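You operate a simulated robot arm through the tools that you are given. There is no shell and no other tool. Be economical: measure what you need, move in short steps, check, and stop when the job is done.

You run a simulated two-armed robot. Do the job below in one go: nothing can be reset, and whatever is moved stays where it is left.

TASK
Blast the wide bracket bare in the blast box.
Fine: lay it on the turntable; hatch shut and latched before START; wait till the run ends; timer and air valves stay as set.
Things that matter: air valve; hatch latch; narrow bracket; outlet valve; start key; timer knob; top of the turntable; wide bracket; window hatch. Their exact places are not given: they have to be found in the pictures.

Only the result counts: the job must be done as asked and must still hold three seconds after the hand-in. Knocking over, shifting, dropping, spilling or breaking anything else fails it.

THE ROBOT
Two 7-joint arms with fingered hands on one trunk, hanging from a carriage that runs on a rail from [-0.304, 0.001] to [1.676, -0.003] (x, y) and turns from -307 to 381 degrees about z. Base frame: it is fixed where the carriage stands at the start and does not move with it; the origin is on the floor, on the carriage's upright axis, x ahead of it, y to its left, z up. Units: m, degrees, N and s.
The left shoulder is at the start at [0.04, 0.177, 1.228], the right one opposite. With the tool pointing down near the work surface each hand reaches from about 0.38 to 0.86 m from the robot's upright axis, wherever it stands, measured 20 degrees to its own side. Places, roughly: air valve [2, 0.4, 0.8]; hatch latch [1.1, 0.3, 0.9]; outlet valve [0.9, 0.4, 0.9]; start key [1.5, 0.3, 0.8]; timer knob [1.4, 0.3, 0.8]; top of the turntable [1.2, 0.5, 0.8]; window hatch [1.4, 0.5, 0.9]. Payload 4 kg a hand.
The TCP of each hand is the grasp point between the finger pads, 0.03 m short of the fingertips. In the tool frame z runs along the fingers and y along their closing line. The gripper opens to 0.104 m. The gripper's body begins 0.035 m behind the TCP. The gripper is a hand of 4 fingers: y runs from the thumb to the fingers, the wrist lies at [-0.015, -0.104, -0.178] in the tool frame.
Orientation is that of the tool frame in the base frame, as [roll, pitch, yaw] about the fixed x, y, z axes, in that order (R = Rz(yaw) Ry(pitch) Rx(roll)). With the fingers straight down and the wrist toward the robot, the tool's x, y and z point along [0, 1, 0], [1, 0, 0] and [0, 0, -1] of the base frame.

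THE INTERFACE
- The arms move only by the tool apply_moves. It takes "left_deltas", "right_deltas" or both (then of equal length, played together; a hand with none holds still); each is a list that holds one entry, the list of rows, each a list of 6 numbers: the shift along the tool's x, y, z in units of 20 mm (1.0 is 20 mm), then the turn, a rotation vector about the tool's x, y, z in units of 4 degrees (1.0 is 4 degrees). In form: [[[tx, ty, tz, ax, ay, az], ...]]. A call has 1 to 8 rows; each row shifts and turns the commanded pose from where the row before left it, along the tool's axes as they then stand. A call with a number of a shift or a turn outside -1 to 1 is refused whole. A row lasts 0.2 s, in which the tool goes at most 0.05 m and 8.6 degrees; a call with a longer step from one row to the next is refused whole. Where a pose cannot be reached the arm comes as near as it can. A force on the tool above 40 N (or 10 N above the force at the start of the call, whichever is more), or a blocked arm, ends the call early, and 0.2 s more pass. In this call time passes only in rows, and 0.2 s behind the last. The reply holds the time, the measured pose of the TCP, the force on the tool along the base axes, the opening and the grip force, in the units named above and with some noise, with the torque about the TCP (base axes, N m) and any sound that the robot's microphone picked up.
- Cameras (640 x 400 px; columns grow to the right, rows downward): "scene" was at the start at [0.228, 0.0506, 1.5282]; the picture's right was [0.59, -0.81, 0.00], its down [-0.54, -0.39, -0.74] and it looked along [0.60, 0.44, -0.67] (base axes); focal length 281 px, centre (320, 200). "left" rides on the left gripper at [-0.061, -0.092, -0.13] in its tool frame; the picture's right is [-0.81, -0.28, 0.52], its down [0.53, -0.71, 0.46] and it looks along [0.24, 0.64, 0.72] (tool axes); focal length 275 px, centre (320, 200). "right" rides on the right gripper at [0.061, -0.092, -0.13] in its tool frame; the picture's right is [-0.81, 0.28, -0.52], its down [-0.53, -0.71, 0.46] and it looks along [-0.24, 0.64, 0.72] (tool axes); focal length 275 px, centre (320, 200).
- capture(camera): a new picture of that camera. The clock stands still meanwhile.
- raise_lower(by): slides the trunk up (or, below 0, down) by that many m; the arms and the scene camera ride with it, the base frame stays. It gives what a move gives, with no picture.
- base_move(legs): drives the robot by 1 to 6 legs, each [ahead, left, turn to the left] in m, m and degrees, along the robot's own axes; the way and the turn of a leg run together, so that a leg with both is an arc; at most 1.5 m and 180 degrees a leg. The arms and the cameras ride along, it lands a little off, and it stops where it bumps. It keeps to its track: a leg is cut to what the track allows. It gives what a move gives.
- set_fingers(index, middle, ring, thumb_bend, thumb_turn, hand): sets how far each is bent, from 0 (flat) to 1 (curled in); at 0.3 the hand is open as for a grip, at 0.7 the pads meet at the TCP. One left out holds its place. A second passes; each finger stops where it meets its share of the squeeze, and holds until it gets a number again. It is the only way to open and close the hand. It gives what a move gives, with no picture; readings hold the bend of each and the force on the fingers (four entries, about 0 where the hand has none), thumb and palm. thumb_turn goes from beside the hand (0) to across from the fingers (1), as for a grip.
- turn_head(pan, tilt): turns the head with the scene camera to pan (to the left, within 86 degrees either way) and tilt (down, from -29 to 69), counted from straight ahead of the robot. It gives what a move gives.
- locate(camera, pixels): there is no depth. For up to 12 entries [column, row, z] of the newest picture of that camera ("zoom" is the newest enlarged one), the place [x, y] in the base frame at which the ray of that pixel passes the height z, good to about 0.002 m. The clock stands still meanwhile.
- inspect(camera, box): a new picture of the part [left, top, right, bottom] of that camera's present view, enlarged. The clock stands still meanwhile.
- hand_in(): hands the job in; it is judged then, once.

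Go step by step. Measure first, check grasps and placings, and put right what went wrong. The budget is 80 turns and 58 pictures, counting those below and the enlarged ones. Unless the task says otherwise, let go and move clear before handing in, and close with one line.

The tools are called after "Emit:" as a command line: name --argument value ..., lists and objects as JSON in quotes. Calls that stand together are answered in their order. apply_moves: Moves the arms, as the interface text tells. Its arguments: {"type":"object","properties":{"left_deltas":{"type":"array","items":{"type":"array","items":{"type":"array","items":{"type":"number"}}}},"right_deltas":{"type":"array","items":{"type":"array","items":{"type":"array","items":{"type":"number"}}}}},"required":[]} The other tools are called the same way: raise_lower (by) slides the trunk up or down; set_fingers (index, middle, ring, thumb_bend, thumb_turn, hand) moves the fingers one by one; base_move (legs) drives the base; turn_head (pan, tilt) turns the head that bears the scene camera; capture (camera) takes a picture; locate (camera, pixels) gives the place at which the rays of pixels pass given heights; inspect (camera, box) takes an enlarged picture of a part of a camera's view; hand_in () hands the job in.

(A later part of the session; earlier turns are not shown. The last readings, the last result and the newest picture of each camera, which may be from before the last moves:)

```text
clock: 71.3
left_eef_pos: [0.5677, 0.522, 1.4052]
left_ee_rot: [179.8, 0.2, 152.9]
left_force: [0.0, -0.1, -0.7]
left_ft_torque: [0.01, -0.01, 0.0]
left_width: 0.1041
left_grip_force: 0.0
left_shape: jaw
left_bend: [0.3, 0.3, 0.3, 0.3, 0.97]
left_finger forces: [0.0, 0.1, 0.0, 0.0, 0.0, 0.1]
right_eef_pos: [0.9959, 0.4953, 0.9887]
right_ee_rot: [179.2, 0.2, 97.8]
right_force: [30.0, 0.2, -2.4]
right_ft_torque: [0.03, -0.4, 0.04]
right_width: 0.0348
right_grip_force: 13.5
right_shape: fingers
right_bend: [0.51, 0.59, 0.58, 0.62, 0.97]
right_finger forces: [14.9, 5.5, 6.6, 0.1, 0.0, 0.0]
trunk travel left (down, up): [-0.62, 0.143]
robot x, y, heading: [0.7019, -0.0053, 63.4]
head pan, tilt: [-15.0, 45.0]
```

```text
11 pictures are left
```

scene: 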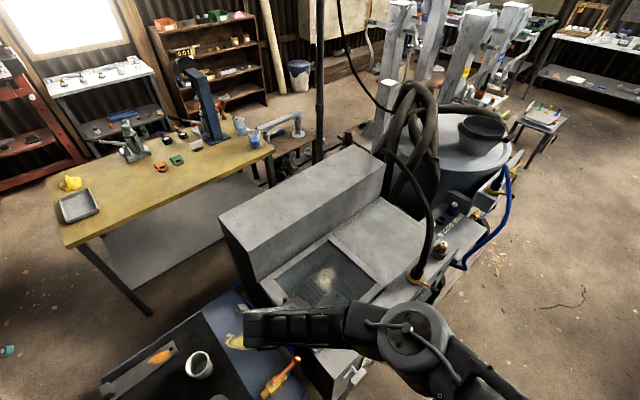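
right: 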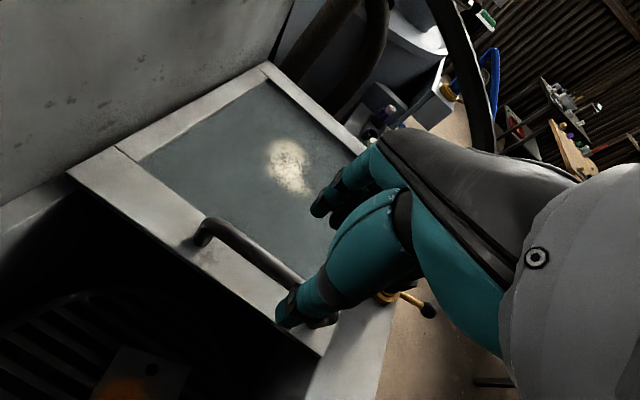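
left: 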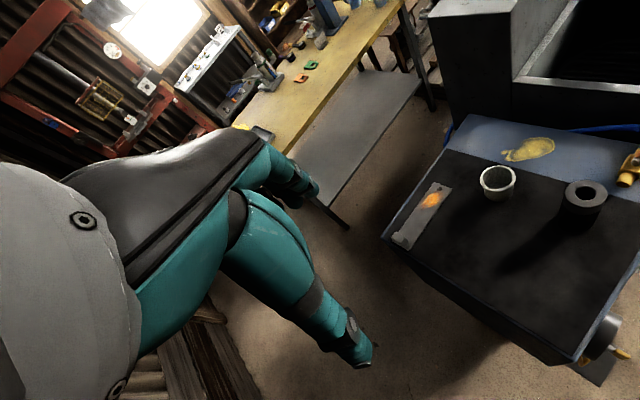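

The hatch hit its stop at 30 N — closed. Releasing, lifting off, and looking at the latch.

Emit:
set_fingers --hand "right" --index 0.4 --middle 0.4 --ring 0.4 --thumb_bend 0.4

Emit:
apply_moves --right_deltas '[[[0, 0, -1, 0, 0, 0], [0, 0, -1, 0, 0, 0], [0, 0, -1, 0, 0, 0], [0, 0, -1, 0, 0, 0], [0, 0, -1, 0, 0, 0], [0, 0, -1, 0, 0, 0], [0, 0, -1, 0, 0, 0], [0, 0, -1, 0, 0, 0]]]'

Emit:
inspect --camera "scene" --box '[270, 230, 450, 400]'

```text
clock: 72.3
left_eef_pos: [0.565, 0.52, 1.4076]
left_ee_rot: [179.9, 0.0, 153.1]
left_force: [0.7, 0.4, -0.9]
left_ft_torque: [0.03, 0.02, -0.01]
left_width: 0.1041
left_grip_force: 0.1
left_shape: jaw
left_bend: [0.3, 0.3, 0.3, 0.3, 0.97]
left_finger forces: [0.1, 0.0, 0.1, 0.0, 0.1, 0.0]
right_eef_pos: [0.9844, 0.4962, 0.9872]
right_ee_rot: [-179.9, 0.0, 98.2]
right_force: [2.6, -2.0, 2.1]
right_ft_torque: [-0.02, -0.11, -0.08]
right_width: 0.0815
right_grip_force: 1.7
right_shape: fingers
right_bend: [0.37, 0.4, 0.4, 0.4, 0.97]
right_finger forces: [3.2, 0.0, 0.0, 0.0, 0.0, 0.0]
trunk travel left (down, up): [-0.62, 0.143]
robot x, y, heading: [0.7006, -0.0016, 63.5]
head pan, tilt: [-15.0, 45.0]
```

```text
clock: 74.1
left_eef_pos: [0.5639, 0.52, 1.4068]
left_ee_rot: [179.8, -0.1, 153.0]
left_force: [0.6, -0.3, 0.3]
left_ft_torque: [0.0, -0.01, -0.04]
left_width: 0.1039
left_grip_force: 0.0
left_shape: jaw
left_bend: [0.3, 0.3, 0.3, 0.3, 0.97]
left_finger forces: [0.1, 0.0, 0.0, 0.1, 0.1, 0.1]
right_eef_pos: [0.9844, 0.4952, 1.1476]
right_ee_rot: [180.0, 0.0, 98.2]
right_force: [0.1, -0.8, 0.0]
right_ft_torque: [0.01, -0.03, 0.0]
right_width: 0.0779
right_grip_force: 0.0
right_shape: fingers
right_bend: [0.4, 0.4, 0.4, 0.4, 0.97]
right_finger forces: [0.0, 0.0, 0.0, 0.0, 0.0, 0.0]
trunk travel left (down, up): [-0.62, 0.143]
robot x, y, heading: [0.7044, 0.0035, 63.3]
head pan, tilt: [-15.0, 45.0]
```

```text
2.35 times, centred on (360, 315) of scene
```

zoom: 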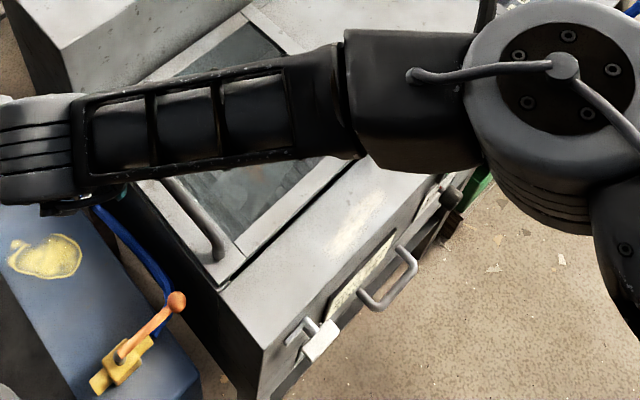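

The hatch is shut to the left edge; the latch is the grey plate with the white grip at zoom (315,340). I need a frontal look, so I'll turn the robot and swing the right hand camera to face the front panel.

Emit:
base_move --legs '[[-0.067, 0.134, 0], [0, 0, -33]]'

Emit:
apply_moves --right_deltas '[[[-0.8, -0.5, -0.5, 0, 0, -1], [-0.8, -0.5, -0.5, 0, 0, -1], [-0.8, -0.5, 0, 0, 0, -1], [-0.8, -0.5, 0, 0, 0, -1], [-0.8, -0.5, 0, 0, 0, -1], [-0.8, -0.5, 0, 0, 0, -1], [-0.8, -0.5, 0, 0, 0, -1], [-0.8, -0.5, 0, 0, 0, -1]]]'

Emit:
apply_moves --right_deltas '[[[0, 0, 0, 0, 0, -1], [0, 0, 0, 0, 0, -1], [0, 0, 0, 0, 0, -1], [0, 0, 0, 0, 0, -1], [0, 0, 0, 0, 0, -1], [0, 0, 0, 0, 0, -1], [0, 0, 0, 0, 0, -1], [0, 0, 0, 0, 0, -1]]]'

Emit:
apply_moves --right_deltas '[[[0, 0, 0, 0, 0, -1], [0, 0, 0, 0, 0, -1], [0, 0, 0, 0, 0, -1], [0, 0, 0, 0, 0, -1], [0, 0, 0, 0, 0, -1], [0, 0, 0, 0, 0, -1], [0, 0, 0, 0, 0, -1], [0, 0, 0, 0, 0, -1]]]'

```text
clock: 77.1
left_eef_pos: [0.7198, 0.5123, 1.4074]
left_ee_rot: [179.9, 0.0, 120.2]
left_force: [-0.2, 0.0, -0.3]
left_ft_torque: [-0.01, -0.01, 0.0]
left_width: 0.1038
left_grip_force: 0.0
left_shape: jaw
left_bend: [0.3, 0.3, 0.3, 0.3, 0.97]
left_finger forces: [0.1, 0.0, 0.0, 0.0, 0.0, 0.0]
right_eef_pos: [1.0585, 0.2632, 1.1477]
right_ee_rot: [-180.0, -0.1, 65.5]
right_force: [-0.3, -0.9, 0.5]
right_ft_torque: [0.02, -0.02, 0.01]
right_width: 0.0778
right_grip_force: 0.0
right_shape: fingers
right_bend: [0.4, 0.4, 0.4, 0.4, 0.97]
right_finger forces: [0.0, 0.0, 0.0, 0.0, 0.1, 0.0]
trunk travel left (down, up): [-0.62, 0.143]
robot x, y, heading: [0.5504, -0.0038, 30.9]
head pan, tilt: [-15.0, 45.0]
```

```text
clock: 78.9
left_eef_pos: [0.7194, 0.5119, 1.4066]
left_ee_rot: [179.9, 0.0, 120.2]
left_force: [0.0, -0.6, 0.2]
left_ft_torque: [-0.02, 0.03, -0.03]
left_width: 0.1037
left_grip_force: 0.1
left_shape: jaw
left_bend: [0.3, 0.3, 0.3, 0.3, 0.97]
left_finger forces: [0.1, 0.0, 0.0, 0.0, 0.0, 0.0]
right_eef_pos: [0.9576, 0.1549, 1.1673]
right_ee_rot: [180.0, 0.0, 97.4]
right_force: [-0.6, 1.3, 0.3]
right_ft_torque: [0.0, 0.01, -0.01]
right_width: 0.0777
right_grip_force: 0.0
right_shape: fingers
right_bend: [0.4, 0.4, 0.4, 0.4, 0.97]
right_finger forces: [0.1, 0.0, 0.0, 0.0, 0.1, 0.0]
trunk travel left (down, up): [-0.62, 0.143]
robot x, y, heading: [0.5515, -0.0024, 30.3]
head pan, tilt: [-15.0, 45.0]
```

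```text
clock: 80.7
left_eef_pos: [0.7189, 0.5109, 1.4069]
left_ee_rot: [179.8, 0.0, 120.3]
left_force: [0.1, -1.4, -0.6]
left_ft_torque: [0.03, -0.02, -0.02]
left_width: 0.1042
left_grip_force: 0.0
left_shape: jaw
left_bend: [0.3, 0.3, 0.3, 0.3, 0.97]
left_finger forces: [0.1, 0.0, 0.1, 0.1, 0.1, 0.0]
right_eef_pos: [0.9589, 0.1536, 1.1673]
right_ee_rot: [180.0, -0.1, 129.6]
right_force: [0.9, -0.8, 0.2]
right_ft_torque: [-0.01, -0.03, 0.01]
right_width: 0.0775
right_grip_force: 0.1
right_shape: fingers
right_bend: [0.4, 0.4, 0.4, 0.4, 0.97]
right_finger forces: [0.0, 0.0, 0.1, 0.0, 0.0, 0.0]
trunk travel left (down, up): [-0.62, 0.143]
robot x, y, heading: [0.5516, -0.0026, 30.3]
head pan, tilt: [-15.0, 45.0]
```

```text
clock: 82.5
left_eef_pos: [0.7183, 0.512, 1.4075]
left_ee_rot: [179.9, 0.0, 120.2]
left_force: [1.2, 0.0, -0.7]
left_ft_torque: [0.01, -0.03, 0.0]
left_width: 0.1041
left_grip_force: 0.0
left_shape: jaw
left_bend: [0.3, 0.3, 0.3, 0.3, 0.97]
left_finger forces: [0.1, 0.0, 0.0, 0.0, 0.0, 0.0]
right_eef_pos: [0.9584, 0.1551, 1.1669]
right_ee_rot: [180.0, -0.1, 161.5]
right_force: [-0.5, 0.7, 1.5]
right_ft_torque: [-0.02, -0.01, -0.04]
right_width: 0.0781
right_grip_force: 0.2
right_shape: fingers
right_bend: [0.4, 0.4, 0.4, 0.4, 0.97]
right_finger forces: [0.1, 0.1, 0.1, 0.1, 0.0, 0.0]
trunk travel left (down, up): [-0.62, 0.143]
robot x, y, heading: [0.5493, -0.0032, 30.7]
head pan, tilt: [-15.0, 45.0]
```

The hand camera now looks toward the front panel. Capturing it.

Emit:
capture --camera "right"

```text
9 pictures are left
```

right: 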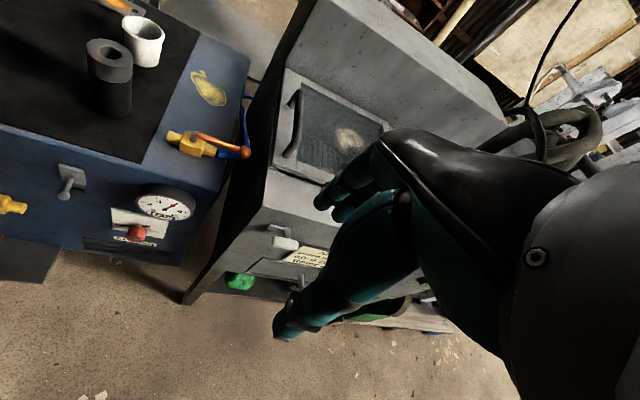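

Latch at (282,237) with a label beside it. Zooming in.

Emit:
inspect --camera "right" --box '[240, 190, 350, 290]'

Emit:
locate --camera "right" --pixels '[[285, 244, 0.88], [285, 244, 0.9], [270, 227, 0.9], [252, 200, 0.94], [330, 225, 0.94]]'

```text
4.00 times, centred on (295, 240) of right
```

zoom: 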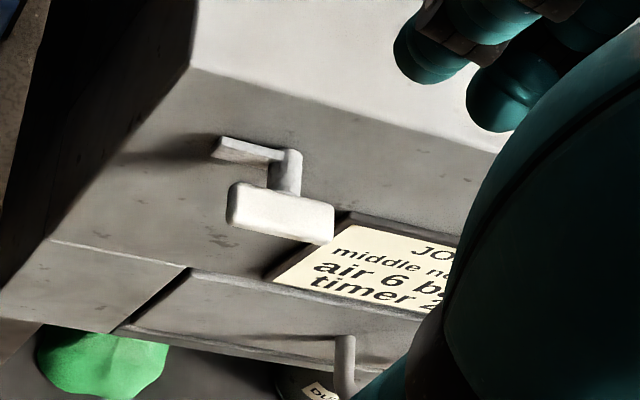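

```text
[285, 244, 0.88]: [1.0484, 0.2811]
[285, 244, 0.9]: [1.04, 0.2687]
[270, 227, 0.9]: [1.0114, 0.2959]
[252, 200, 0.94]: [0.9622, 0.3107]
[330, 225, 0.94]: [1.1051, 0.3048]
```

The latch is a rotary T-grip (white bar horizontal, tongue pointing left). Measuring its points more exactly.

Emit:
locate --camera "zoom" --pixels '[[230, 190, 0.9], [335, 210, 0.9], [330, 243, 0.89], [228, 225, 0.89], [283, 200, 0.9], [287, 155, 0.91], [290, 190, 0.9], [215, 150, 0.9], [283, 160, 0.9], [195, 68, 0.95], [195, 68, 0.94], [270, 278, 0.86]]'

Emit:
set_fingers --hand "right" --index 0.7 --middle 0.7 --ring 0.7 --thumb_bend 0.1

Emit:
apply_moves --right_deltas '[[[0, 0, 0, 0, 0, 1], [0, 0, 0, 0, 0, 1], [0, 0, 0, 0, 0, 1], [0, 0, 0, 0, 0, 1], [0, 0, 0, 0, 0, 1], [0, 0, 0, 0, 0, 1], [0, 0, 0, 0, 0, 1], [0, 0, 0, 0, 0, 1]]]'

Emit:
apply_moves --right_deltas '[[[0, 0, 0, 0, 0, 1], [0, 0, 0, 0, 0, 1], [0, 0, 0, 0, 0, 1], [0, 0, 0, 0, 0, 1], [0, 0, 0, 0, 0, 1], [0, 0, 0, 0, 0, 1], [0, 0, 0, 0, 0, 1], [0, 0, 0, 0, 0, 1]]]'

```text
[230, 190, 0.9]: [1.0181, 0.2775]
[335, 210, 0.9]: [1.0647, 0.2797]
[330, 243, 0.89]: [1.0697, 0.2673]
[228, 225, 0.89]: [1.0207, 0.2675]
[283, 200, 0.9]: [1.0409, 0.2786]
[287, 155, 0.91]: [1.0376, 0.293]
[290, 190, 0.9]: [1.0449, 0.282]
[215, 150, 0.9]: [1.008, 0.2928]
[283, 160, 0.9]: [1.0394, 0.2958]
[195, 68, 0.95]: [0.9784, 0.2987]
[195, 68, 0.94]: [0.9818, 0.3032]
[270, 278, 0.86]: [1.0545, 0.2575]
```

```text
clock: 83.5
left_eef_pos: [0.7191, 0.5122, 1.4066]
left_ee_rot: [179.9, 0.0, 120.2]
left_force: [0.8, 0.2, 0.4]
left_ft_torque: [-0.01, -0.06, -0.02]
left_width: 0.1039
left_grip_force: 0.2
left_shape: jaw
left_bend: [0.3, 0.3, 0.3, 0.3, 0.97]
left_finger forces: [0.1, 0.1, 0.0, 0.0, 0.1, 0.0]
right_eef_pos: [0.9582, 0.1549, 1.1675]
right_ee_rot: [-180.0, 0.0, 161.6]
right_force: [0.6, -0.6, -0.1]
right_ft_torque: [0.0, -0.01, -0.01]
right_width: 0.0678
right_grip_force: 0.0
right_shape: fingers
right_bend: [0.7, 0.7, 0.7, 0.1, 0.97]
right_finger forces: [0.0, 0.1, 0.0, 0.0, 0.0, 0.0]
trunk travel left (down, up): [-0.62, 0.143]
robot x, y, heading: [0.548, -0.0045, 30.5]
head pan, tilt: [-15.0, 45.0]
```

```text
clock: 85.3
left_eef_pos: [0.7185, 0.512, 1.408]
left_ee_rot: [179.9, 0.0, 120.3]
left_force: [0.9, 0.8, 0.5]
left_ft_torque: [0.02, 0.01, -0.01]
left_width: 0.1038
left_grip_force: 0.0
left_shape: jaw
left_bend: [0.3, 0.3, 0.3, 0.3, 0.97]
left_finger forces: [0.0, 0.1, 0.0, 0.1, 0.0, 0.1]
right_eef_pos: [0.9583, 0.154, 1.1679]
right_ee_rot: [-179.9, -0.1, 129.4]
right_force: [-0.1, 0.2, 0.4]
right_ft_torque: [0.01, -0.01, -0.03]
right_width: 0.0674
right_grip_force: 0.0
right_shape: fingers
right_bend: [0.7, 0.7, 0.7, 0.1, 0.97]
right_finger forces: [0.1, 0.0, 0.0, 0.0, 0.0, 0.0]
trunk travel left (down, up): [-0.62, 0.143]
robot x, y, heading: [0.55, -0.0019, 30.6]
head pan, tilt: [-15.0, 45.0]
```

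```text
clock: 87.1
left_eef_pos: [0.7191, 0.5122, 1.4075]
left_ee_rot: [179.9, 0.0, 120.2]
left_force: [0.2, 0.4, 0.5]
left_ft_torque: [0.01, -0.01, -0.04]
left_width: 0.1036
left_grip_force: 0.0
left_shape: jaw
left_bend: [0.3, 0.3, 0.3, 0.3, 0.97]
left_finger forces: [0.0, 0.0, 0.0, 0.0, 0.1, 0.0]
right_eef_pos: [0.9569, 0.1548, 1.1678]
right_ee_rot: [180.0, 0.0, 97.4]
right_force: [0.3, 0.3, 1.0]
right_ft_torque: [0.03, 0.01, 0.02]
right_width: 0.0678
right_grip_force: 0.1
right_shape: fingers
right_bend: [0.7, 0.7, 0.7, 0.1, 0.97]
right_finger forces: [0.0, 0.1, 0.1, 0.0, 0.0, 0.0]
trunk travel left (down, up): [-0.62, 0.143]
robot x, y, heading: [0.5525, -0.005, 30.7]
head pan, tilt: [-15.0, 45.0]
```

Bar spans x 1.02–1.067 at y≈0.27, pivot x≈1.043, z≈0.90. I'll approach over its right end with fingers closed and thumb out, ready to push that end down.

Emit:
apply_moves --right_deltas '[[[0, 0, 0, 0, 0, 1], [0, 0, 0, 0, 0, 0.85], [1, 0.95, 0, 0, 0, 0], [1, 0.95, 0, 0, 0, 0], [1, 0.95, 0, 0, 0, 0], [1, 0.95, 0, 0, 0, 0], [1, 0.95, 0, 0, 0, 0]]]'

Emit:
apply_moves --right_deltas '[[[0, 0, 1, 0, 0, 0], [0, 0, 1, 0, 0, 0], [0, 0, 1, 0, 0, 0], [0, 0, 1, 0, 0, 0], [0, 0, 1, 0, 0, 0], [0, 0, 1, 0, 0, 0], [0, 0, 1, 0, 0, 0], [0, 0, 1, 0, 0, 0]]]'

Emit:
capture --camera "right"

```text
clock: 88.7
left_eef_pos: [0.7187, 0.5122, 1.4061]
left_ee_rot: [179.8, -0.1, 120.2]
left_force: [0.5, -0.6, 0.1]
left_ft_torque: [0.0, -0.01, -0.02]
left_width: 0.1041
left_grip_force: 0.1
left_shape: jaw
left_bend: [0.3, 0.3, 0.3, 0.3, 0.97]
left_finger forces: [0.0, 0.0, 0.1, 0.0, 0.1, 0.0]
right_eef_pos: [1.0544, 0.2556, 1.1697]
right_ee_rot: [-179.9, 0.0, 90.1]
right_force: [-0.4, -0.1, -1.1]
right_ft_torque: [-0.01, -0.01, 0.01]
right_width: 0.0677
right_grip_force: 0.2
right_shape: fingers
right_bend: [0.7, 0.7, 0.7, 0.1, 0.97]
right_finger forces: [0.0, 0.0, 0.0, 0.0, 0.0, 0.1]
trunk travel left (down, up): [-0.62, 0.143]
robot x, y, heading: [0.5489, 0.0007, 30.3]
head pan, tilt: [-15.0, 45.0]
```

```text
clock: 90.5
left_eef_pos: [0.719, 0.5111, 1.4078]
left_ee_rot: [180.0, 0.0, 120.3]
left_force: [0.4, 0.1, 0.8]
left_ft_torque: [0.0, 0.0, 0.01]
left_width: 0.1039
left_grip_force: 0.1
left_shape: jaw
left_bend: [0.3, 0.3, 0.3, 0.3, 0.97]
left_finger forces: [0.1, 0.0, 0.0, 0.1, 0.0, 0.0]
right_eef_pos: [1.0519, 0.2537, 1.0078]
right_ee_rot: [179.9, 0.1, 90.1]
right_force: [0.7, 0.6, -0.5]
right_ft_torque: [0.0, -0.01, 0.0]
right_width: 0.0676
right_grip_force: 0.0
right_shape: fingers
right_bend: [0.7, 0.7, 0.7, 0.1, 0.97]
right_finger forces: [0.1, 0.1, 0.1, 0.0, 0.1, 0.0]
trunk travel left (down, up): [-0.62, 0.143]
robot x, y, heading: [0.5528, 0.0019, 30.6]
head pan, tilt: [-15.0, 45.0]
```

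```text
7 pictures are left
```

right: 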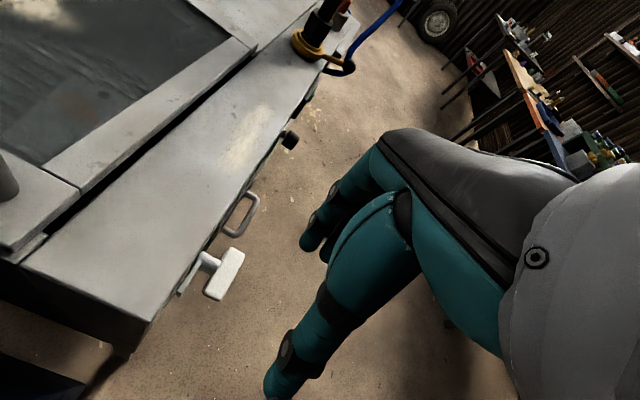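

The bar shows at (205,295)–(243,252). Locating it in this closer view to align.

Emit:
locate --camera "right" --pixels '[[240, 250, 0.9], [208, 292, 0.9], [223, 272, 0.9], [223, 272, 0.88], [223, 272, 0.92], [203, 259, 0.9], [185, 288, 0.9], [240, 250, 0.91], [148, 320, 0.95], [222, 233, 0.88], [243, 234, 0.88], [258, 197, 0.88]]'

Emit:
inspect --camera "right" --box '[150, 190, 350, 320]'

```text
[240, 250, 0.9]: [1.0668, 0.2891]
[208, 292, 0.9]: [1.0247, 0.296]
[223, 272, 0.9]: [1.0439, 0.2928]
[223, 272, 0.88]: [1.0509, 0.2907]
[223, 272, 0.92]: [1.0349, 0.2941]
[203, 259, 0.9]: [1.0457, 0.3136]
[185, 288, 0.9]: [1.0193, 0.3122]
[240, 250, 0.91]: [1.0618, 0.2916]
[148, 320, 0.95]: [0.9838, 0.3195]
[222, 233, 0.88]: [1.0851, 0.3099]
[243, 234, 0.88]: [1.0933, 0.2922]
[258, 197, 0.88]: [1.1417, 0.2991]
```

```text
3.08 times, centred on (250, 255) of right
```

zoom: 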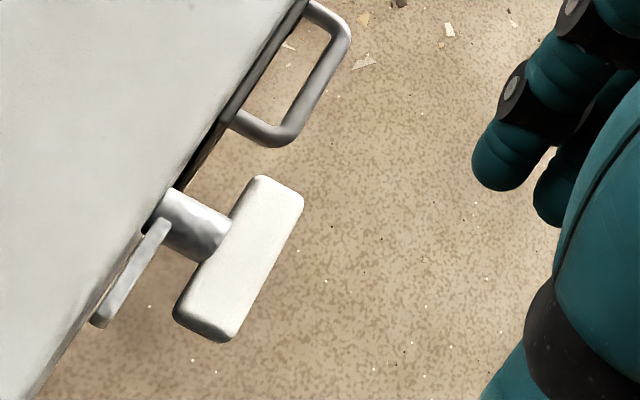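

Triangulation puts the bar centre at (1.050, 0.291, 0.880), right end x≈1.073. Adjusting, descending, then pressing the right end down.

Emit:
apply_moves --right_deltas '[[[0.9, 0.5, 0, 0, 0, 0], [0, 0, 1, 0, 0, 0], [0, 0, 1, 0, 0, 0], [0, 0, 1, 0, 0, 0], [0, 0, 1, 0, 0, 0], [0, 0, 0.5, 0, 0, 0]]]'

Emit:
apply_moves --right_deltas '[[[0, 0, 0.3, 0, 0, 0], [0, 0, 0.3, 0, 0, 0], [0, 0, 0.3, 0, 0, 0], [0, 0, 0.3, 0, 0, 0]]]'

```text
clock: 91.9
left_eef_pos: [0.7194, 0.5114, 1.4069]
left_ee_rot: [180.0, 0.0, 120.2]
left_force: [-0.8, -0.1, -0.8]
left_ft_torque: [0.0, 0.01, -0.06]
left_width: 0.1036
left_grip_force: 0.0
left_shape: jaw
left_bend: [0.3, 0.3, 0.3, 0.3, 0.97]
left_finger forces: [0.0, 0.0, 0.1, 0.1, 0.0, 0.0]
right_eef_pos: [1.0624, 0.2723, 0.9181]
right_ee_rot: [-180.0, 0.0, 90.1]
right_force: [-0.4, 0.8, 0.0]
right_ft_torque: [0.03, 0.0, 0.0]
right_width: 0.0679
right_grip_force: 0.0
right_shape: fingers
right_bend: [0.7, 0.7, 0.7, 0.1, 0.97]
right_finger forces: [0.0, 0.0, 0.1, 0.0, 0.0, 0.1]
trunk travel left (down, up): [-0.62, 0.143]
robot x, y, heading: [0.5484, -0.0008, 30.4]
head pan, tilt: [-15.0, 45.0]
```

```text
clock: 92.9
left_eef_pos: [0.7194, 0.5112, 1.4073]
left_ee_rot: [179.9, 0.1, 120.2]
left_force: [0.4, -0.1, 0.2]
left_ft_torque: [0.04, 0.0, 0.01]
left_width: 0.1038
left_grip_force: 0.0
left_shape: jaw
left_bend: [0.3, 0.3, 0.3, 0.3, 0.97]
left_finger forces: [0.0, 0.0, 0.1, 0.0, 0.0, 0.1]
right_eef_pos: [1.063, 0.2727, 0.8939]
right_ee_rot: [180.0, 0.0, 90.1]
right_force: [1.7, 0.9, 1.5]
right_ft_torque: [-0.01, -0.03, -0.01]
right_width: 0.0678
right_grip_force: 1.3
right_shape: fingers
right_bend: [0.7, 0.7, 0.7, 0.1, 0.97]
right_finger forces: [2.4, 0.0, 0.1, 0.1, 0.0, 0.0]
trunk travel left (down, up): [-0.62, 0.143]
robot x, y, heading: [0.55, -0.0017, 30.5]
head pan, tilt: [-15.0, 45.0]
```

The index finger touches (1.7 N) and the bar is yielding. Continue down a little, then sweep −x to complete the quarter turn.

Emit:
apply_moves --right_deltas '[[[0, 0, 0.3, 0, 0, 0], [0, -0.15, 0.2, 0, 0, 0], [0, -0.25, 0, 0, 0, 0], [0, -0.25, 0, 0, 0, 0], [0, -0.25, 0, 0, 0, 0]]]'

Emit:
inspect --camera "right" --box '[150, 170, 350, 370]'

```text
clock: 94.1
left_eef_pos: [0.7196, 0.5125, 1.4073]
left_ee_rot: [179.8, -0.1, 120.2]
left_force: [0.4, -0.4, -0.2]
left_ft_torque: [0.01, 0.01, 0.0]
left_width: 0.1039
left_grip_force: 0.1
left_shape: jaw
left_bend: [0.3, 0.3, 0.3, 0.3, 0.97]
left_finger forces: [0.0, 0.0, 0.0, 0.0, 0.0, 0.1]
right_eef_pos: [1.0496, 0.2714, 0.8839]
right_ee_rot: [179.8, 0.0, 90.0]
right_force: [8.7, 0.3, 4.1]
right_ft_torque: [0.05, -0.25, -0.07]
right_width: 0.0788
right_grip_force: 4.5
right_shape: fingers
right_bend: [0.62, 0.7, 0.7, 0.1, 0.97]
right_finger forces: [8.4, 0.0, 0.0, 0.0, 0.0, 0.0]
trunk travel left (down, up): [-0.62, 0.143]
robot x, y, heading: [0.5538, -0.0046, 30.4]
head pan, tilt: [-15.0, 45.0]
```

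```text
2.00 times, centred on (250, 270) of right
```

zoom: 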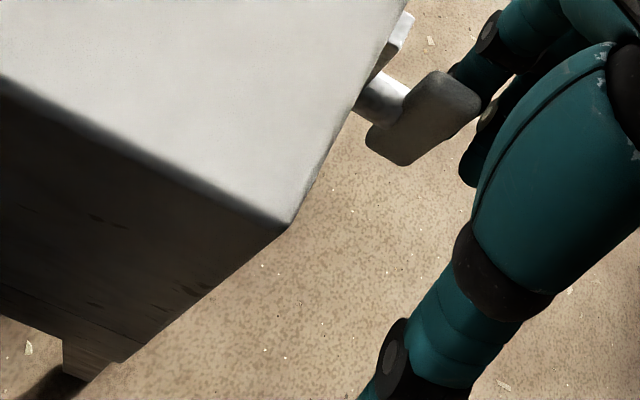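

The tongue has swung to point up and resistance rises (8.7 N). Push slightly more to be sure it's at its stop.

Emit:
apply_moves --right_deltas '[[[0, -0.25, 0, 0, 0, 0], [0, -0.25, 0, 0, 0, 0]]]'

Emit:
apply_moves --right_deltas '[[[0, 0.5, 0, 0, 0, 0], [-0.5, 0.8, -0.5, 0, 0, 0], [-0.5, 0.5, -1, 0, 0, 0], [0, 0, -1, 0, 0, 0], [0, 0, -1, 0, 0, 0], [0, 0, -1, 0, 0, 0], [0, 0, -1, 0, 0, 0], [0, 0, -1, 0, 0, 0]]]'

Emit:
inspect --camera "right" --box '[130, 170, 330, 320]'

```text
clock: 94.7
left_eef_pos: [0.7215, 0.5111, 1.4076]
left_ee_rot: [179.8, 0.1, 120.2]
left_force: [-0.1, 0.2, -0.7]
left_ft_torque: [0.02, -0.02, 0.01]
left_width: 0.1037
left_grip_force: 0.1
left_shape: jaw
left_bend: [0.3, 0.3, 0.3, 0.3, 0.97]
left_finger forces: [0.1, 0.0, 0.0, 0.0, 0.1, 0.0]
right_eef_pos: [1.04, 0.2722, 0.8867]
right_ee_rot: [179.6, -0.1, 89.9]
right_force: [13.8, -1.2, 6.5]
right_ft_torque: [0.02, -0.49, -0.13]
right_width: 0.0871
right_grip_force: 7.1
right_shape: fingers
right_bend: [0.55, 0.7, 0.7, 0.1, 0.97]
right_finger forces: [13.8, 0.0, 0.1, 0.1, 0.1, 0.0]
trunk travel left (down, up): [-0.62, 0.143]
robot x, y, heading: [0.549, -0.0031, 30.7]
head pan, tilt: [-15.0, 45.0]
```

```text
clock: 96.5
left_eef_pos: [0.7195, 0.5122, 1.4074]
left_ee_rot: [179.9, 0.0, 120.3]
left_force: [-0.2, 0.5, -0.6]
left_ft_torque: [0.01, -0.01, 0.03]
left_width: 0.1037
left_grip_force: 0.0
left_shape: jaw
left_bend: [0.3, 0.3, 0.3, 0.3, 0.97]
left_finger forces: [0.0, 0.0, 0.0, 0.0, 0.0, 0.0]
right_eef_pos: [1.0702, 0.2538, 1.0154]
right_ee_rot: [179.9, 0.0, 90.1]
right_force: [-0.7, -0.8, -0.4]
right_ft_torque: [-0.01, 0.0, 0.0]
right_width: 0.0677
right_grip_force: 0.0
right_shape: fingers
right_bend: [0.7, 0.7, 0.7, 0.1, 0.97]
right_finger forces: [0.1, 0.0, 0.0, 0.0, 0.0, 0.0]
trunk travel left (down, up): [-0.62, 0.143]
robot x, y, heading: [0.5503, -0.0039, 30.7]
head pan, tilt: [-15.0, 45.0]
```

```text
2.67 times, centred on (230, 245) of right
```

zoom: 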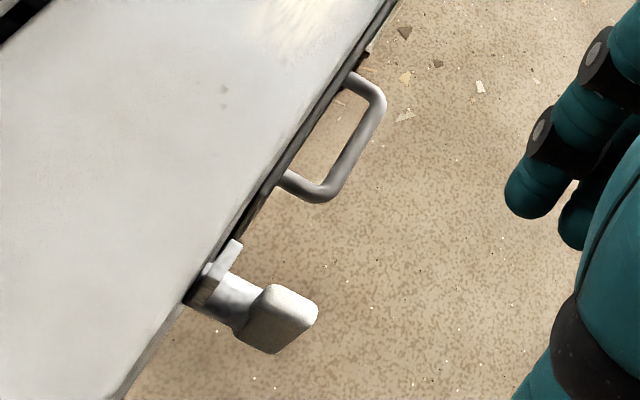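

The T-grip is now vertical with the tongue pointing up, at its stop — latched. Next I back the hand off, drive +x 0.3 m and aim the hand camera at the control panel.

Emit:
apply_moves --right_deltas '[[[-1, 0, -1, 0, 0, 0], [-1, 0, -1, 0, 0, 0], [-1, 0, -1, 0, 0, 0], [-1, 0, -1, 0, 0, 0], [-1, 0, 0, 0, 0, -1], [-1, 0, 0, 0, 0, -1], [-1, 0, 0, 0, 0, -1], [-1, 0, 0, 0, 0, -1]]]'

Emit:
apply_moves --right_deltas '[[[-1, 0, 0, 0, 0, -1], [-0.5, 0, 0, 0, 0, -1], [0, 0, 0, 0, 0, -1], [0, 0, 0, 0, 0, -1]]]'

Emit:
base_move --legs '[[0.258, -0.153, 0]]'

```text
clock: 98.3
left_eef_pos: [0.7187, 0.5127, 1.4075]
left_ee_rot: [179.8, 0.1, 120.2]
left_force: [0.1, 1.1, 0.8]
left_ft_torque: [-0.03, 0.03, 0.01]
left_width: 0.104
left_grip_force: 0.2
left_shape: jaw
left_bend: [0.3, 0.3, 0.3, 0.3, 0.97]
left_finger forces: [0.0, 0.0, 0.0, 0.0, 0.1, 0.0]
right_eef_pos: [1.0799, 0.0909, 1.0941]
right_ee_rot: [-180.0, 0.0, 106.1]
right_force: [0.4, 0.5, 0.2]
right_ft_torque: [0.0, -0.01, -0.02]
right_width: 0.068
right_grip_force: 0.1
right_shape: fingers
right_bend: [0.7, 0.7, 0.7, 0.1, 0.97]
right_finger forces: [0.1, 0.0, 0.1, 0.0, 0.0, 0.1]
trunk travel left (down, up): [-0.62, 0.143]
robot x, y, heading: [0.551, -0.0032, 30.7]
head pan, tilt: [-15.0, 45.0]
```

```text
clock: 99.3
left_eef_pos: [0.7186, 0.5125, 1.4065]
left_ee_rot: [180.0, 0.0, 120.1]
left_force: [0.4, -0.1, 0.7]
left_ft_torque: [0.0, 0.01, 0.06]
left_width: 0.1037
left_grip_force: 0.1
left_shape: jaw
left_bend: [0.3, 0.3, 0.3, 0.3, 0.97]
left_finger forces: [0.0, 0.1, 0.1, 0.0, 0.0, 0.0]
right_eef_pos: [1.0887, 0.0642, 1.094]
right_ee_rot: [179.9, -0.1, 122.2]
right_force: [1.0, 0.5, 0.9]
right_ft_torque: [0.01, -0.04, 0.0]
right_width: 0.0677
right_grip_force: 0.1
right_shape: fingers
right_bend: [0.7, 0.7, 0.7, 0.1, 0.97]
right_finger forces: [0.0, 0.0, 0.1, 0.0, 0.0, 0.0]
trunk travel left (down, up): [-0.62, 0.143]
robot x, y, heading: [0.55, -0.0005, 30.6]
head pan, tilt: [-15.0, 45.0]
```

```text
clock: 101.3
left_eef_pos: [1.018, 0.5105, 1.4063]
left_ee_rot: [179.8, 0.0, 120.0]
left_force: [0.1, -0.3, -0.1]
left_ft_torque: [-0.01, -0.01, -0.01]
left_width: 0.1038
left_grip_force: 0.0
left_shape: jaw
left_bend: [0.3, 0.3, 0.3, 0.3, 0.97]
left_finger forces: [0.0, 0.0, 0.1, 0.0, 0.0, 0.1]
right_eef_pos: [1.3856, 0.0631, 1.0953]
right_ee_rot: [-180.0, -0.1, 121.9]
right_force: [0.6, 0.3, 0.1]
right_ft_torque: [-0.02, 0.01, -0.03]
right_width: 0.0681
right_grip_force: 0.0
right_shape: fingers
right_bend: [0.7, 0.7, 0.7, 0.1, 0.97]
right_finger forces: [0.0, 0.0, 0.0, 0.0, 0.0, 0.0]
trunk travel left (down, up): [-0.62, 0.143]
robot x, y, heading: [0.8463, -0.0047, 30.5]
head pan, tilt: [-15.0, 45.0]
```

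Hand camera should now see the controls around (190,150). Taking an enlarged picture of that area.

Emit:
inspect --camera "right" --box '[60, 70, 340, 270]'

```text
2.00 times, centred on (200, 170) of right
```

zoom: 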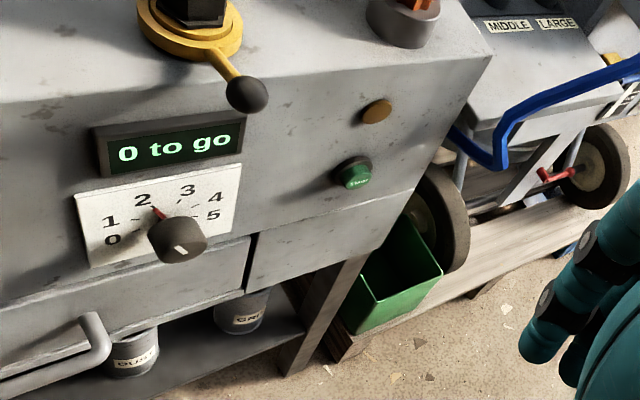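

The display reads "0 to go", timer at 2, and the green START key is at zoom (355,173). Locating it across heights to intersect the front plane (y≈0.315).

Emit:
locate --camera "zoom" --pixels '[[356, 176, 0.84], [356, 176, 0.82], [356, 176, 0.8], [356, 176, 0.86], [375, 110, 0.88], [247, 95, 0.9], [190, 240, 0.82], [300, 75, 0.91], [330, 68, 0.91], [360, 240, 0.8], [360, 240, 0.78]]'

```text
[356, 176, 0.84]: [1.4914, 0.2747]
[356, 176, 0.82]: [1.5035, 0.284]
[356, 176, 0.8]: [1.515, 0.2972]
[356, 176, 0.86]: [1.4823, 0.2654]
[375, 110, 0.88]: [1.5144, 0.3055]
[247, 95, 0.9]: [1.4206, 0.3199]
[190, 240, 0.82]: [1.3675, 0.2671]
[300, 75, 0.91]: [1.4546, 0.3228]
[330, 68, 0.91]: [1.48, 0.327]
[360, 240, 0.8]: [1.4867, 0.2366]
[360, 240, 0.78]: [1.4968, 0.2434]
```

Face plane y≈0.318, so START ≈ (1.516, 0.30, 0.797), with an amber lamp 8 cm above and a valve lever ball near (1.41, 0.29, 0.93) to avoid. I'll face the hand toward +y, tilt it ~30° and press with the open fingertips; first re-orient well away from the panel.

Emit:
apply_moves --right_deltas '[[[0, 0, 0, 0, 0, -1], [0, 0, 0, 0, 0, -1], [0, 0, 0, 0, 0, -1], [0, 0, 0, 0, 0, -1], [0, 0, 0, 0, 0, -1], [0, 0, 0, 0, 0, -1], [0, 0, 0, 0, 0, -1], [0, 0, 0, 0, 0, -1]]]'

Emit:
apply_moves --right_deltas '[[[0, 0, 0, 0, 0, -1], [0, 0, 0, 0, 0, -1], [0, 0, 0, 0, 0, -1], [0, 0, 0, 0, 0, -1]]]'

Emit:
base_move --legs '[[0.095, -0.056, 0]]'

Emit:
set_fingers --hand "right" --index 0.3 --middle 0.3 --ring 0.3 --thumb_bend 0.3

Emit:
apply_moves --right_deltas '[[[0, 0, 0, -1, 0, 0], [0, 0, 0, -1, 0, 0], [0, 0, 0, -1, 0, 0], [0, 0, 0, -1, 0, 0], [0, 0, 0, -1, 0, 0], [0, 0, 0, -1, 0, 0], [0, 0, 0, -1, 0, 0], [0, 0, 0, -0.5, 0, 0]]]'

```text
clock: 103.1
left_eef_pos: [1.0175, 0.5102, 1.4064]
left_ee_rot: [179.9, 0.0, 120.1]
left_force: [-1.3, 0.2, 0.2]
left_ft_torque: [0.0, 0.0, 0.0]
left_width: 0.1039
left_grip_force: 0.2
left_shape: jaw
left_bend: [0.3, 0.3, 0.3, 0.3, 0.97]
left_finger forces: [0.1, 0.0, 0.0, 0.0, 0.0, 0.1]
right_eef_pos: [1.3859, 0.0625, 1.0937]
right_ee_rot: [-180.0, 0.0, 154.0]
right_force: [0.3, -0.1, -0.4]
right_ft_torque: [0.0, 0.03, 0.04]
right_width: 0.0677
right_grip_force: 0.1
right_shape: fingers
right_bend: [0.7, 0.7, 0.7, 0.1, 0.97]
right_finger forces: [0.0, 0.0, 0.1, 0.1, 0.0, 0.1]
trunk travel left (down, up): [-0.62, 0.143]
robot x, y, heading: [0.8492, -0.0057, 30.5]
head pan, tilt: [-15.0, 45.0]
```

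```text
clock: 104.1
left_eef_pos: [1.0179, 0.5111, 1.4063]
left_ee_rot: [179.9, 0.0, 120.1]
left_force: [0.1, 0.4, -0.2]
left_ft_torque: [-0.01, -0.02, 0.0]
left_width: 0.1038
left_grip_force: 0.2
left_shape: jaw
left_bend: [0.3, 0.3, 0.3, 0.3, 0.97]
left_finger forces: [0.0, 0.1, 0.0, 0.0, 0.0, 0.1]
right_eef_pos: [1.386, 0.0621, 1.0945]
right_ee_rot: [-180.0, 0.1, 169.8]
right_force: [-0.1, -0.4, 1.0]
right_ft_torque: [0.0, 0.04, 0.0]
right_width: 0.0679
right_grip_force: 0.1
right_shape: fingers
right_bend: [0.7, 0.7, 0.7, 0.1, 0.97]
right_finger forces: [0.0, 0.0, 0.0, 0.0, 0.0, 0.0]
trunk travel left (down, up): [-0.62, 0.143]
robot x, y, heading: [0.8491, -0.0021, 30.4]
head pan, tilt: [-15.0, 45.0]
```

```text
clock: 105.3
left_eef_pos: [1.1244, 0.5109, 1.4066]
left_ee_rot: [179.8, 0.0, 120.2]
left_force: [-0.1, 0.1, 0.1]
left_ft_torque: [0.0, -0.02, 0.0]
left_width: 0.1039
left_grip_force: 0.2
left_shape: jaw
left_bend: [0.3, 0.3, 0.3, 0.3, 0.97]
left_finger forces: [0.1, 0.1, 0.0, 0.0, 0.0, 0.1]
right_eef_pos: [1.4938, 0.0625, 1.0931]
right_ee_rot: [180.0, 0.0, 170.1]
right_force: [-0.2, -0.2, -0.5]
right_ft_torque: [-0.03, 0.0, -0.01]
right_width: 0.0675
right_grip_force: 0.1
right_shape: fingers
right_bend: [0.7, 0.7, 0.7, 0.1, 0.97]
right_finger forces: [0.1, 0.1, 0.0, 0.1, 0.0, 0.0]
trunk travel left (down, up): [-0.62, 0.143]
robot x, y, heading: [0.9557, -0.0021, 30.7]
head pan, tilt: [-15.0, 45.0]
```

```text
clock: 106.3
left_eef_pos: [1.1234, 0.5122, 1.4064]
left_ee_rot: [179.9, 0.0, 120.2]
left_force: [-0.6, 0.0, -0.3]
left_ft_torque: [-0.01, 0.03, -0.01]
left_width: 0.104
left_grip_force: 0.0
left_shape: jaw
left_bend: [0.3, 0.3, 0.3, 0.3, 0.97]
left_finger forces: [0.0, 0.0, 0.0, 0.0, 0.1, 0.0]
right_eef_pos: [1.4931, 0.0633, 1.0938]
right_ee_rot: [-180.0, -0.1, 170.1]
right_force: [0.3, 0.1, -0.6]
right_ft_torque: [0.02, 0.01, -0.02]
right_width: 0.103
right_grip_force: 0.1
right_shape: fingers
right_bend: [0.3, 0.3, 0.3, 0.3, 0.97]
right_finger forces: [0.0, 0.0, 0.0, 0.0, 0.0, 0.0]
trunk travel left (down, up): [-0.62, 0.143]
robot x, y, heading: [0.9548, -0.0012, 30.7]
head pan, tilt: [-15.0, 45.0]
```

```text
clock: 108.1
left_eef_pos: [1.1248, 0.5113, 1.4074]
left_ee_rot: [179.9, -0.1, 120.2]
left_force: [0.1, -0.2, 0.2]
left_ft_torque: [0.0, -0.07, 0.0]
left_width: 0.1041
left_grip_force: 0.1
left_shape: jaw
left_bend: [0.3, 0.3, 0.3, 0.3, 0.97]
left_finger forces: [0.0, 0.1, 0.0, 0.1, 0.0, 0.0]
right_eef_pos: [1.4936, 0.0629, 1.093]
right_ee_rot: [150.0, 0.0, 170.0]
right_force: [-0.9, -0.3, -0.7]
right_ft_torque: [0.02, -0.02, 0.0]
right_width: 0.1036
right_grip_force: 0.0
right_shape: fingers
right_bend: [0.3, 0.3, 0.3, 0.3, 0.97]
right_finger forces: [0.0, 0.1, 0.1, 0.0, 0.0, 0.0]
trunk travel left (down, up): [-0.62, 0.143]
robot x, y, heading: [0.9594, -0.0039, 30.6]
head pan, tilt: [-15.0, 45.0]
```

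Oriented as planned (tilt 30°). Moving to a pre-press point with fingertips ~5 cm in front of the key.

Emit:
apply_moves --right_deltas '[[[0.0325, -0.13, 1, 0, 0, 0], [0.0325, -0.13, 1, 0, 0, 0], [0.0325, -0.13, 1, 0, 0, 0], [0.0325, -0.13, 1, 0, 0, 0], [0.0325, -0.13, 1, 0, 0, 0], [0.0325, -0.13, 1, 0, 0, 0], [0.0325, -0.13, 1, 0, 0, 0], [0.0325, -0.13, 1, 0, 0, 0]]]'

Emit:
apply_moves --right_deltas '[[[0.0325, -0.13, 1, 0, 0, 0], [0.0325, -0.13, 1, 0, 0, 0], [0.0325, -0.13, 1, 0, 0, 0], [0.0325, -0.13, 1, 0, 0, 0], [0.0325, -0.13, 1, 0, 0, 0], [0.0325, -0.13, 1, 0, 0, 0], [0.0325, -0.13, 1, 0, 0, 0], [0.0325, -0.13, 1, 0, 0, 0]]]'

Emit:
capture --camera "right"

```text
clock: 109.9
left_eef_pos: [1.1247, 0.5115, 1.4065]
left_ee_rot: [179.9, -0.1, 120.2]
left_force: [0.1, -0.5, 0.2]
left_ft_torque: [0.02, -0.03, -0.02]
left_width: 0.1039
left_grip_force: 0.0
left_shape: jaw
left_bend: [0.3, 0.3, 0.3, 0.3, 0.97]
left_finger forces: [0.0, 0.1, 0.0, 0.1, 0.1, 0.0]
right_eef_pos: [1.4992, 0.1249, 0.9452]
right_ee_rot: [150.0, -0.1, 170.0]
right_force: [0.1, -0.3, 0.2]
right_ft_torque: [-0.02, -0.02, -0.01]
right_width: 0.103
right_grip_force: 0.1
right_shape: fingers
right_bend: [0.3, 0.3, 0.3, 0.3, 0.97]
right_finger forces: [0.0, 0.0, 0.0, 0.1, 0.0, 0.0]
trunk travel left (down, up): [-0.62, 0.143]
robot x, y, heading: [0.9559, 0.0021, 31.0]
head pan, tilt: [-15.0, 45.0]
```

```text
clock: 111.7
left_eef_pos: [1.1245, 0.5109, 1.4075]
left_ee_rot: [179.9, -0.1, 120.2]
left_force: [0.7, 0.2, 0.1]
left_ft_torque: [0.0, 0.0, 0.02]
left_width: 0.1039
left_grip_force: 0.1
left_shape: jaw
left_bend: [0.3, 0.3, 0.3, 0.3, 0.97]
left_finger forces: [0.0, 0.0, 0.1, 0.1, 0.0, 0.0]
right_eef_pos: [1.4979, 0.1678, 0.8544]
right_ee_rot: [149.9, 0.0, 169.9]
right_force: [0.8, 0.3, -0.5]
right_ft_torque: [-0.01, -0.01, -0.01]
right_width: 0.103
right_grip_force: 0.1
right_shape: fingers
right_bend: [0.3, 0.3, 0.3, 0.3, 0.97]
right_finger forces: [0.1, 0.0, 0.0, 0.0, 0.0, 0.1]
right hand out of reach, approached as far as the arm can: row 5, 6, 7, 8
trunk travel left (down, up): [-0.62, 0.143]
robot x, y, heading: [0.9586, -0.0016, 30.8]
head pan, tilt: [-15.0, 45.0]
```

```text
2 pictures are left
```

right: 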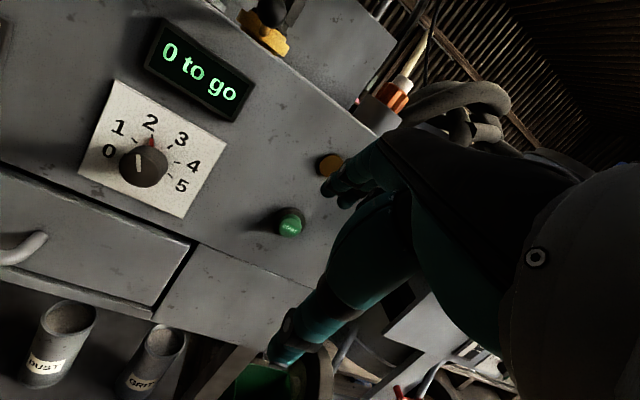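

The START key is at (291,223) in this near-frontal view; locating it to fix its height and x precisely.

Emit:
locate --camera "right" --pixels '[[291, 223, 0.84], [291, 223, 0.82], [291, 223, 0.8], [291, 223, 0.78], [291, 223, 0.76], [330, 163, 0.88], [330, 163, 0.86]]'

Emit:
raise_lower --by -0.06

```text
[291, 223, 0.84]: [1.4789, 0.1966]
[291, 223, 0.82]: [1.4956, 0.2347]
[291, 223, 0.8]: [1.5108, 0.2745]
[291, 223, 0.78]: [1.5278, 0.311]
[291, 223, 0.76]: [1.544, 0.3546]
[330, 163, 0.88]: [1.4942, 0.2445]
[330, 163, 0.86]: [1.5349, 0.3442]
```

```text
clock: 112.7
left_eef_pos: [1.1243, 0.5122, 1.3476]
left_ee_rot: [179.8, -0.1, 120.2]
left_force: [0.5, -0.2, 0.3]
left_ft_torque: [0.0, 0.0, -0.01]
left_width: 0.1039
left_grip_force: 0.0
left_shape: jaw
left_bend: [0.3, 0.3, 0.3, 0.3, 0.97]
left_finger forces: [0.0, 0.0, 0.0, 0.0, 0.0, 0.0]
right_eef_pos: [1.4979, 0.1688, 0.795]
right_ee_rot: [150.0, 0.0, 170.0]
right_force: [1.3, -0.2, -0.1]
right_ft_torque: [-0.07, -0.02, 0.0]
right_width: 0.1034
right_grip_force: 0.0
right_shape: fingers
right_bend: [0.3, 0.3, 0.3, 0.3, 0.97]
right_finger forces: [0.0, 0.1, 0.0, 0.0, 0.0, 0.0]
trunk travel left (down, up): [-0.56, 0.203]
robot x, y, heading: [0.9613, -0.0063, 30.7]
head pan, tilt: [-15.0, 45.0]
```

Both rays intersect at START ≈ (1.526, 0.309, 0.781). Lower the trunk slightly more for reach and check the pose with a null move.

Emit:
raise_lower --by -0.05

Emit:
apply_moves --right_deltas '[[[0, 0, 0, 0, 0, 0]]]'

```text
clock: 113.6
left_eef_pos: [1.1241, 0.5104, 1.2966]
left_ee_rot: [180.0, -0.1, 120.1]
left_force: [-1.5, 0.5, -0.4]
left_ft_torque: [0.0, 0.01, 0.01]
left_width: 0.1041
left_grip_force: 0.0
left_shape: jaw
left_bend: [0.3, 0.3, 0.3, 0.3, 0.97]
left_finger forces: [0.1, 0.0, 0.0, 0.0, 0.0, 0.1]
right_eef_pos: [1.4989, 0.1682, 0.7445]
right_ee_rot: [150.0, 0.0, 170.0]
right_force: [-0.9, 0.0, 0.0]
right_ft_torque: [0.01, -0.01, -0.01]
right_width: 0.1033
right_grip_force: 0.1
right_shape: fingers
right_bend: [0.3, 0.3, 0.3, 0.3, 0.97]
right_finger forces: [0.0, 0.1, 0.0, 0.0, 0.0, 0.0]
trunk travel left (down, up): [-0.51, 0.253]
robot x, y, heading: [0.9597, -0.0064, 30.6]
head pan, tilt: [-15.0, 45.0]
```

```text
clock: 114.0
left_eef_pos: [1.1246, 0.5109, 1.2979]
left_ee_rot: [180.0, 0.1, 120.2]
left_force: [-0.5, 0.3, 0.0]
left_ft_torque: [-0.03, 0.02, 0.01]
left_width: 0.1038
left_grip_force: 0.1
left_shape: jaw
left_bend: [0.3, 0.3, 0.3, 0.3, 0.97]
left_finger forces: [0.0, 0.1, 0.0, 0.0, 0.0, 0.0]
right_eef_pos: [1.4984, 0.1677, 0.7453]
right_ee_rot: [150.0, 0.0, 170.0]
right_force: [-0.2, 0.6, -1.0]
right_ft_torque: [0.02, 0.03, 0.02]
right_width: 0.1036
right_grip_force: 0.0
right_shape: fingers
right_bend: [0.3, 0.3, 0.3, 0.3, 0.97]
right_finger forces: [0.0, 0.0, 0.0, 0.0, 0.0, 0.0]
trunk travel left (down, up): [-0.51, 0.253]
robot x, y, heading: [0.9541, -0.0026, 30.5]
head pan, tilt: [-15.0, 45.0]
```

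Pose follows. Aligning to key height in front of it, then pressing +y in 5 mm steps.

Emit:
apply_moves --right_deltas '[[[-0.157, 0.923, -0.12, 0, 0, 0], [-0.157, 0.923, -0.12, 0, 0, 0], [-0.157, 0.923, -0.12, 0, 0, 0]]]'

Emit:
apply_moves --right_deltas '[[[0.0435, 0.213, 0.123, 0, 0, 0], [0.0435, 0.213, 0.123, 0, 0, 0], [0.0435, 0.213, 0.123, 0, 0, 0], [0.0435, 0.213, 0.123, 0, 0, 0], [0.0435, 0.213, 0.123, 0, 0, 0], [0.0435, 0.213, 0.123, 0, 0, 0], [0.0435, 0.213, 0.123, 0, 0, 0]]]'

```text
clock: 114.8
left_eef_pos: [1.1239, 0.5115, 1.2975]
left_ee_rot: [179.9, -0.2, 120.1]
left_force: [-0.2, 0.1, 0.6]
left_ft_torque: [0.0, 0.02, -0.01]
left_width: 0.1038
left_grip_force: 0.1
left_shape: jaw
left_bend: [0.3, 0.3, 0.3, 0.3, 0.97]
left_finger forces: [0.0, 0.0, 0.1, 0.1, 0.0, 0.1]
right_eef_pos: [1.5143, 0.2116, 0.7788]
right_ee_rot: [150.0, 0.1, 170.1]
right_force: [0.7, -0.1, -0.3]
right_ft_torque: [0.0, 0.02, -0.02]
right_width: 0.1033
right_grip_force: 0.0
right_shape: fingers
right_bend: [0.3, 0.3, 0.3, 0.3, 0.97]
right_finger forces: [0.0, 0.0, 0.0, 0.1, 0.0, 0.0]
trunk travel left (down, up): [-0.51, 0.253]
robot x, y, heading: [0.9557, -0.0015, 30.9]
head pan, tilt: [-15.0, 45.0]
```

```text
clock: 116.4
left_eef_pos: [1.1243, 0.5098, 1.2959]
left_ee_rot: [-180.0, 0.1, 120.3]
left_force: [-0.4, 0.1, 0.9]
left_ft_torque: [0.02, -0.01, 0.0]
left_width: 0.104
left_grip_force: 0.1
left_shape: jaw
left_bend: [0.3, 0.3, 0.3, 0.3, 0.97]
left_finger forces: [0.1, 0.1, 0.0, 0.0, 0.1, 0.1]
right_eef_pos: [1.5132, 0.2436, 0.7882]
right_ee_rot: [150.1, -0.1, 169.9]
right_force: [-2.2, -14.7, 6.3]
right_ft_torque: [0.58, -0.11, -0.08]
right_width: 0.1008
right_grip_force: 8.6
right_shape: fingers
right_bend: [0.32, 0.32, 0.3, 0.3, 0.97]
right_finger forces: [10.9, 6.1, 0.1, 0.0, 0.1, 0.1]
right hand out of reach, approached as far as the arm can: row 5, 6
trunk travel left (down, up): [-0.51, 0.253]
robot x, y, heading: [0.9578, -0.0021, 30.8]
head pan, tilt: [-15.0, 45.0]
heard: click
```

A click was heard at 15 N — START pressed. Backing off and listening for the run.

Emit:
apply_moves --right_deltas '[[[-0.087, -0.427, -0.246, 0, 0, 0], [-0.087, -0.427, -0.246, 0, 0, 0], [-0.087, -0.427, -0.246, 0, 0, 0], [-0.087, -0.427, -0.246, 0, 0, 0], [-0.087, -0.427, -0.246, 0, 0, 0], [-0.087, -0.427, -0.246, 0, 0, 0]]]'

Emit:
capture --camera "right"

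```text
clock: 117.8
left_eef_pos: [1.1244, 0.5102, 1.2971]
left_ee_rot: [179.8, 0.0, 120.2]
left_force: [-0.4, 0.5, -0.3]
left_ft_torque: [0.0, 0.04, -0.01]
left_width: 0.104
left_grip_force: 0.1
left_shape: jaw
left_bend: [0.3, 0.3, 0.3, 0.3, 0.97]
left_finger forces: [0.0, 0.0, 0.0, 0.0, 0.1, 0.1]
right_eef_pos: [1.5231, 0.1949, 0.7742]
right_ee_rot: [149.9, -0.1, 170.2]
right_force: [1.0, -0.3, -0.6]
right_ft_torque: [-0.02, 0.04, 0.02]
right_width: 0.1036
right_grip_force: 0.0
right_shape: fingers
right_bend: [0.3, 0.3, 0.3, 0.3, 0.97]
right_finger forces: [0.0, 0.1, 0.0, 0.1, 0.0, 0.0]
right hand out of reach, approached as far as the arm can: row 2, 3, 4, 5, 6
trunk travel left (down, up): [-0.51, 0.253]
robot x, y, heading: [0.957, 0.0002, 30.5]
head pan, tilt: [-15.0, 45.0]
```

```text
1 pictures are left
```

right: 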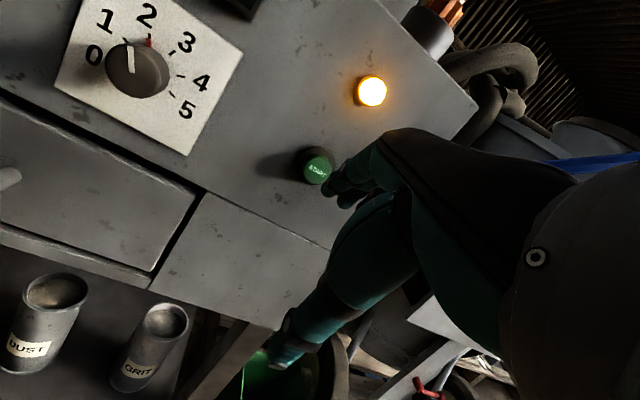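

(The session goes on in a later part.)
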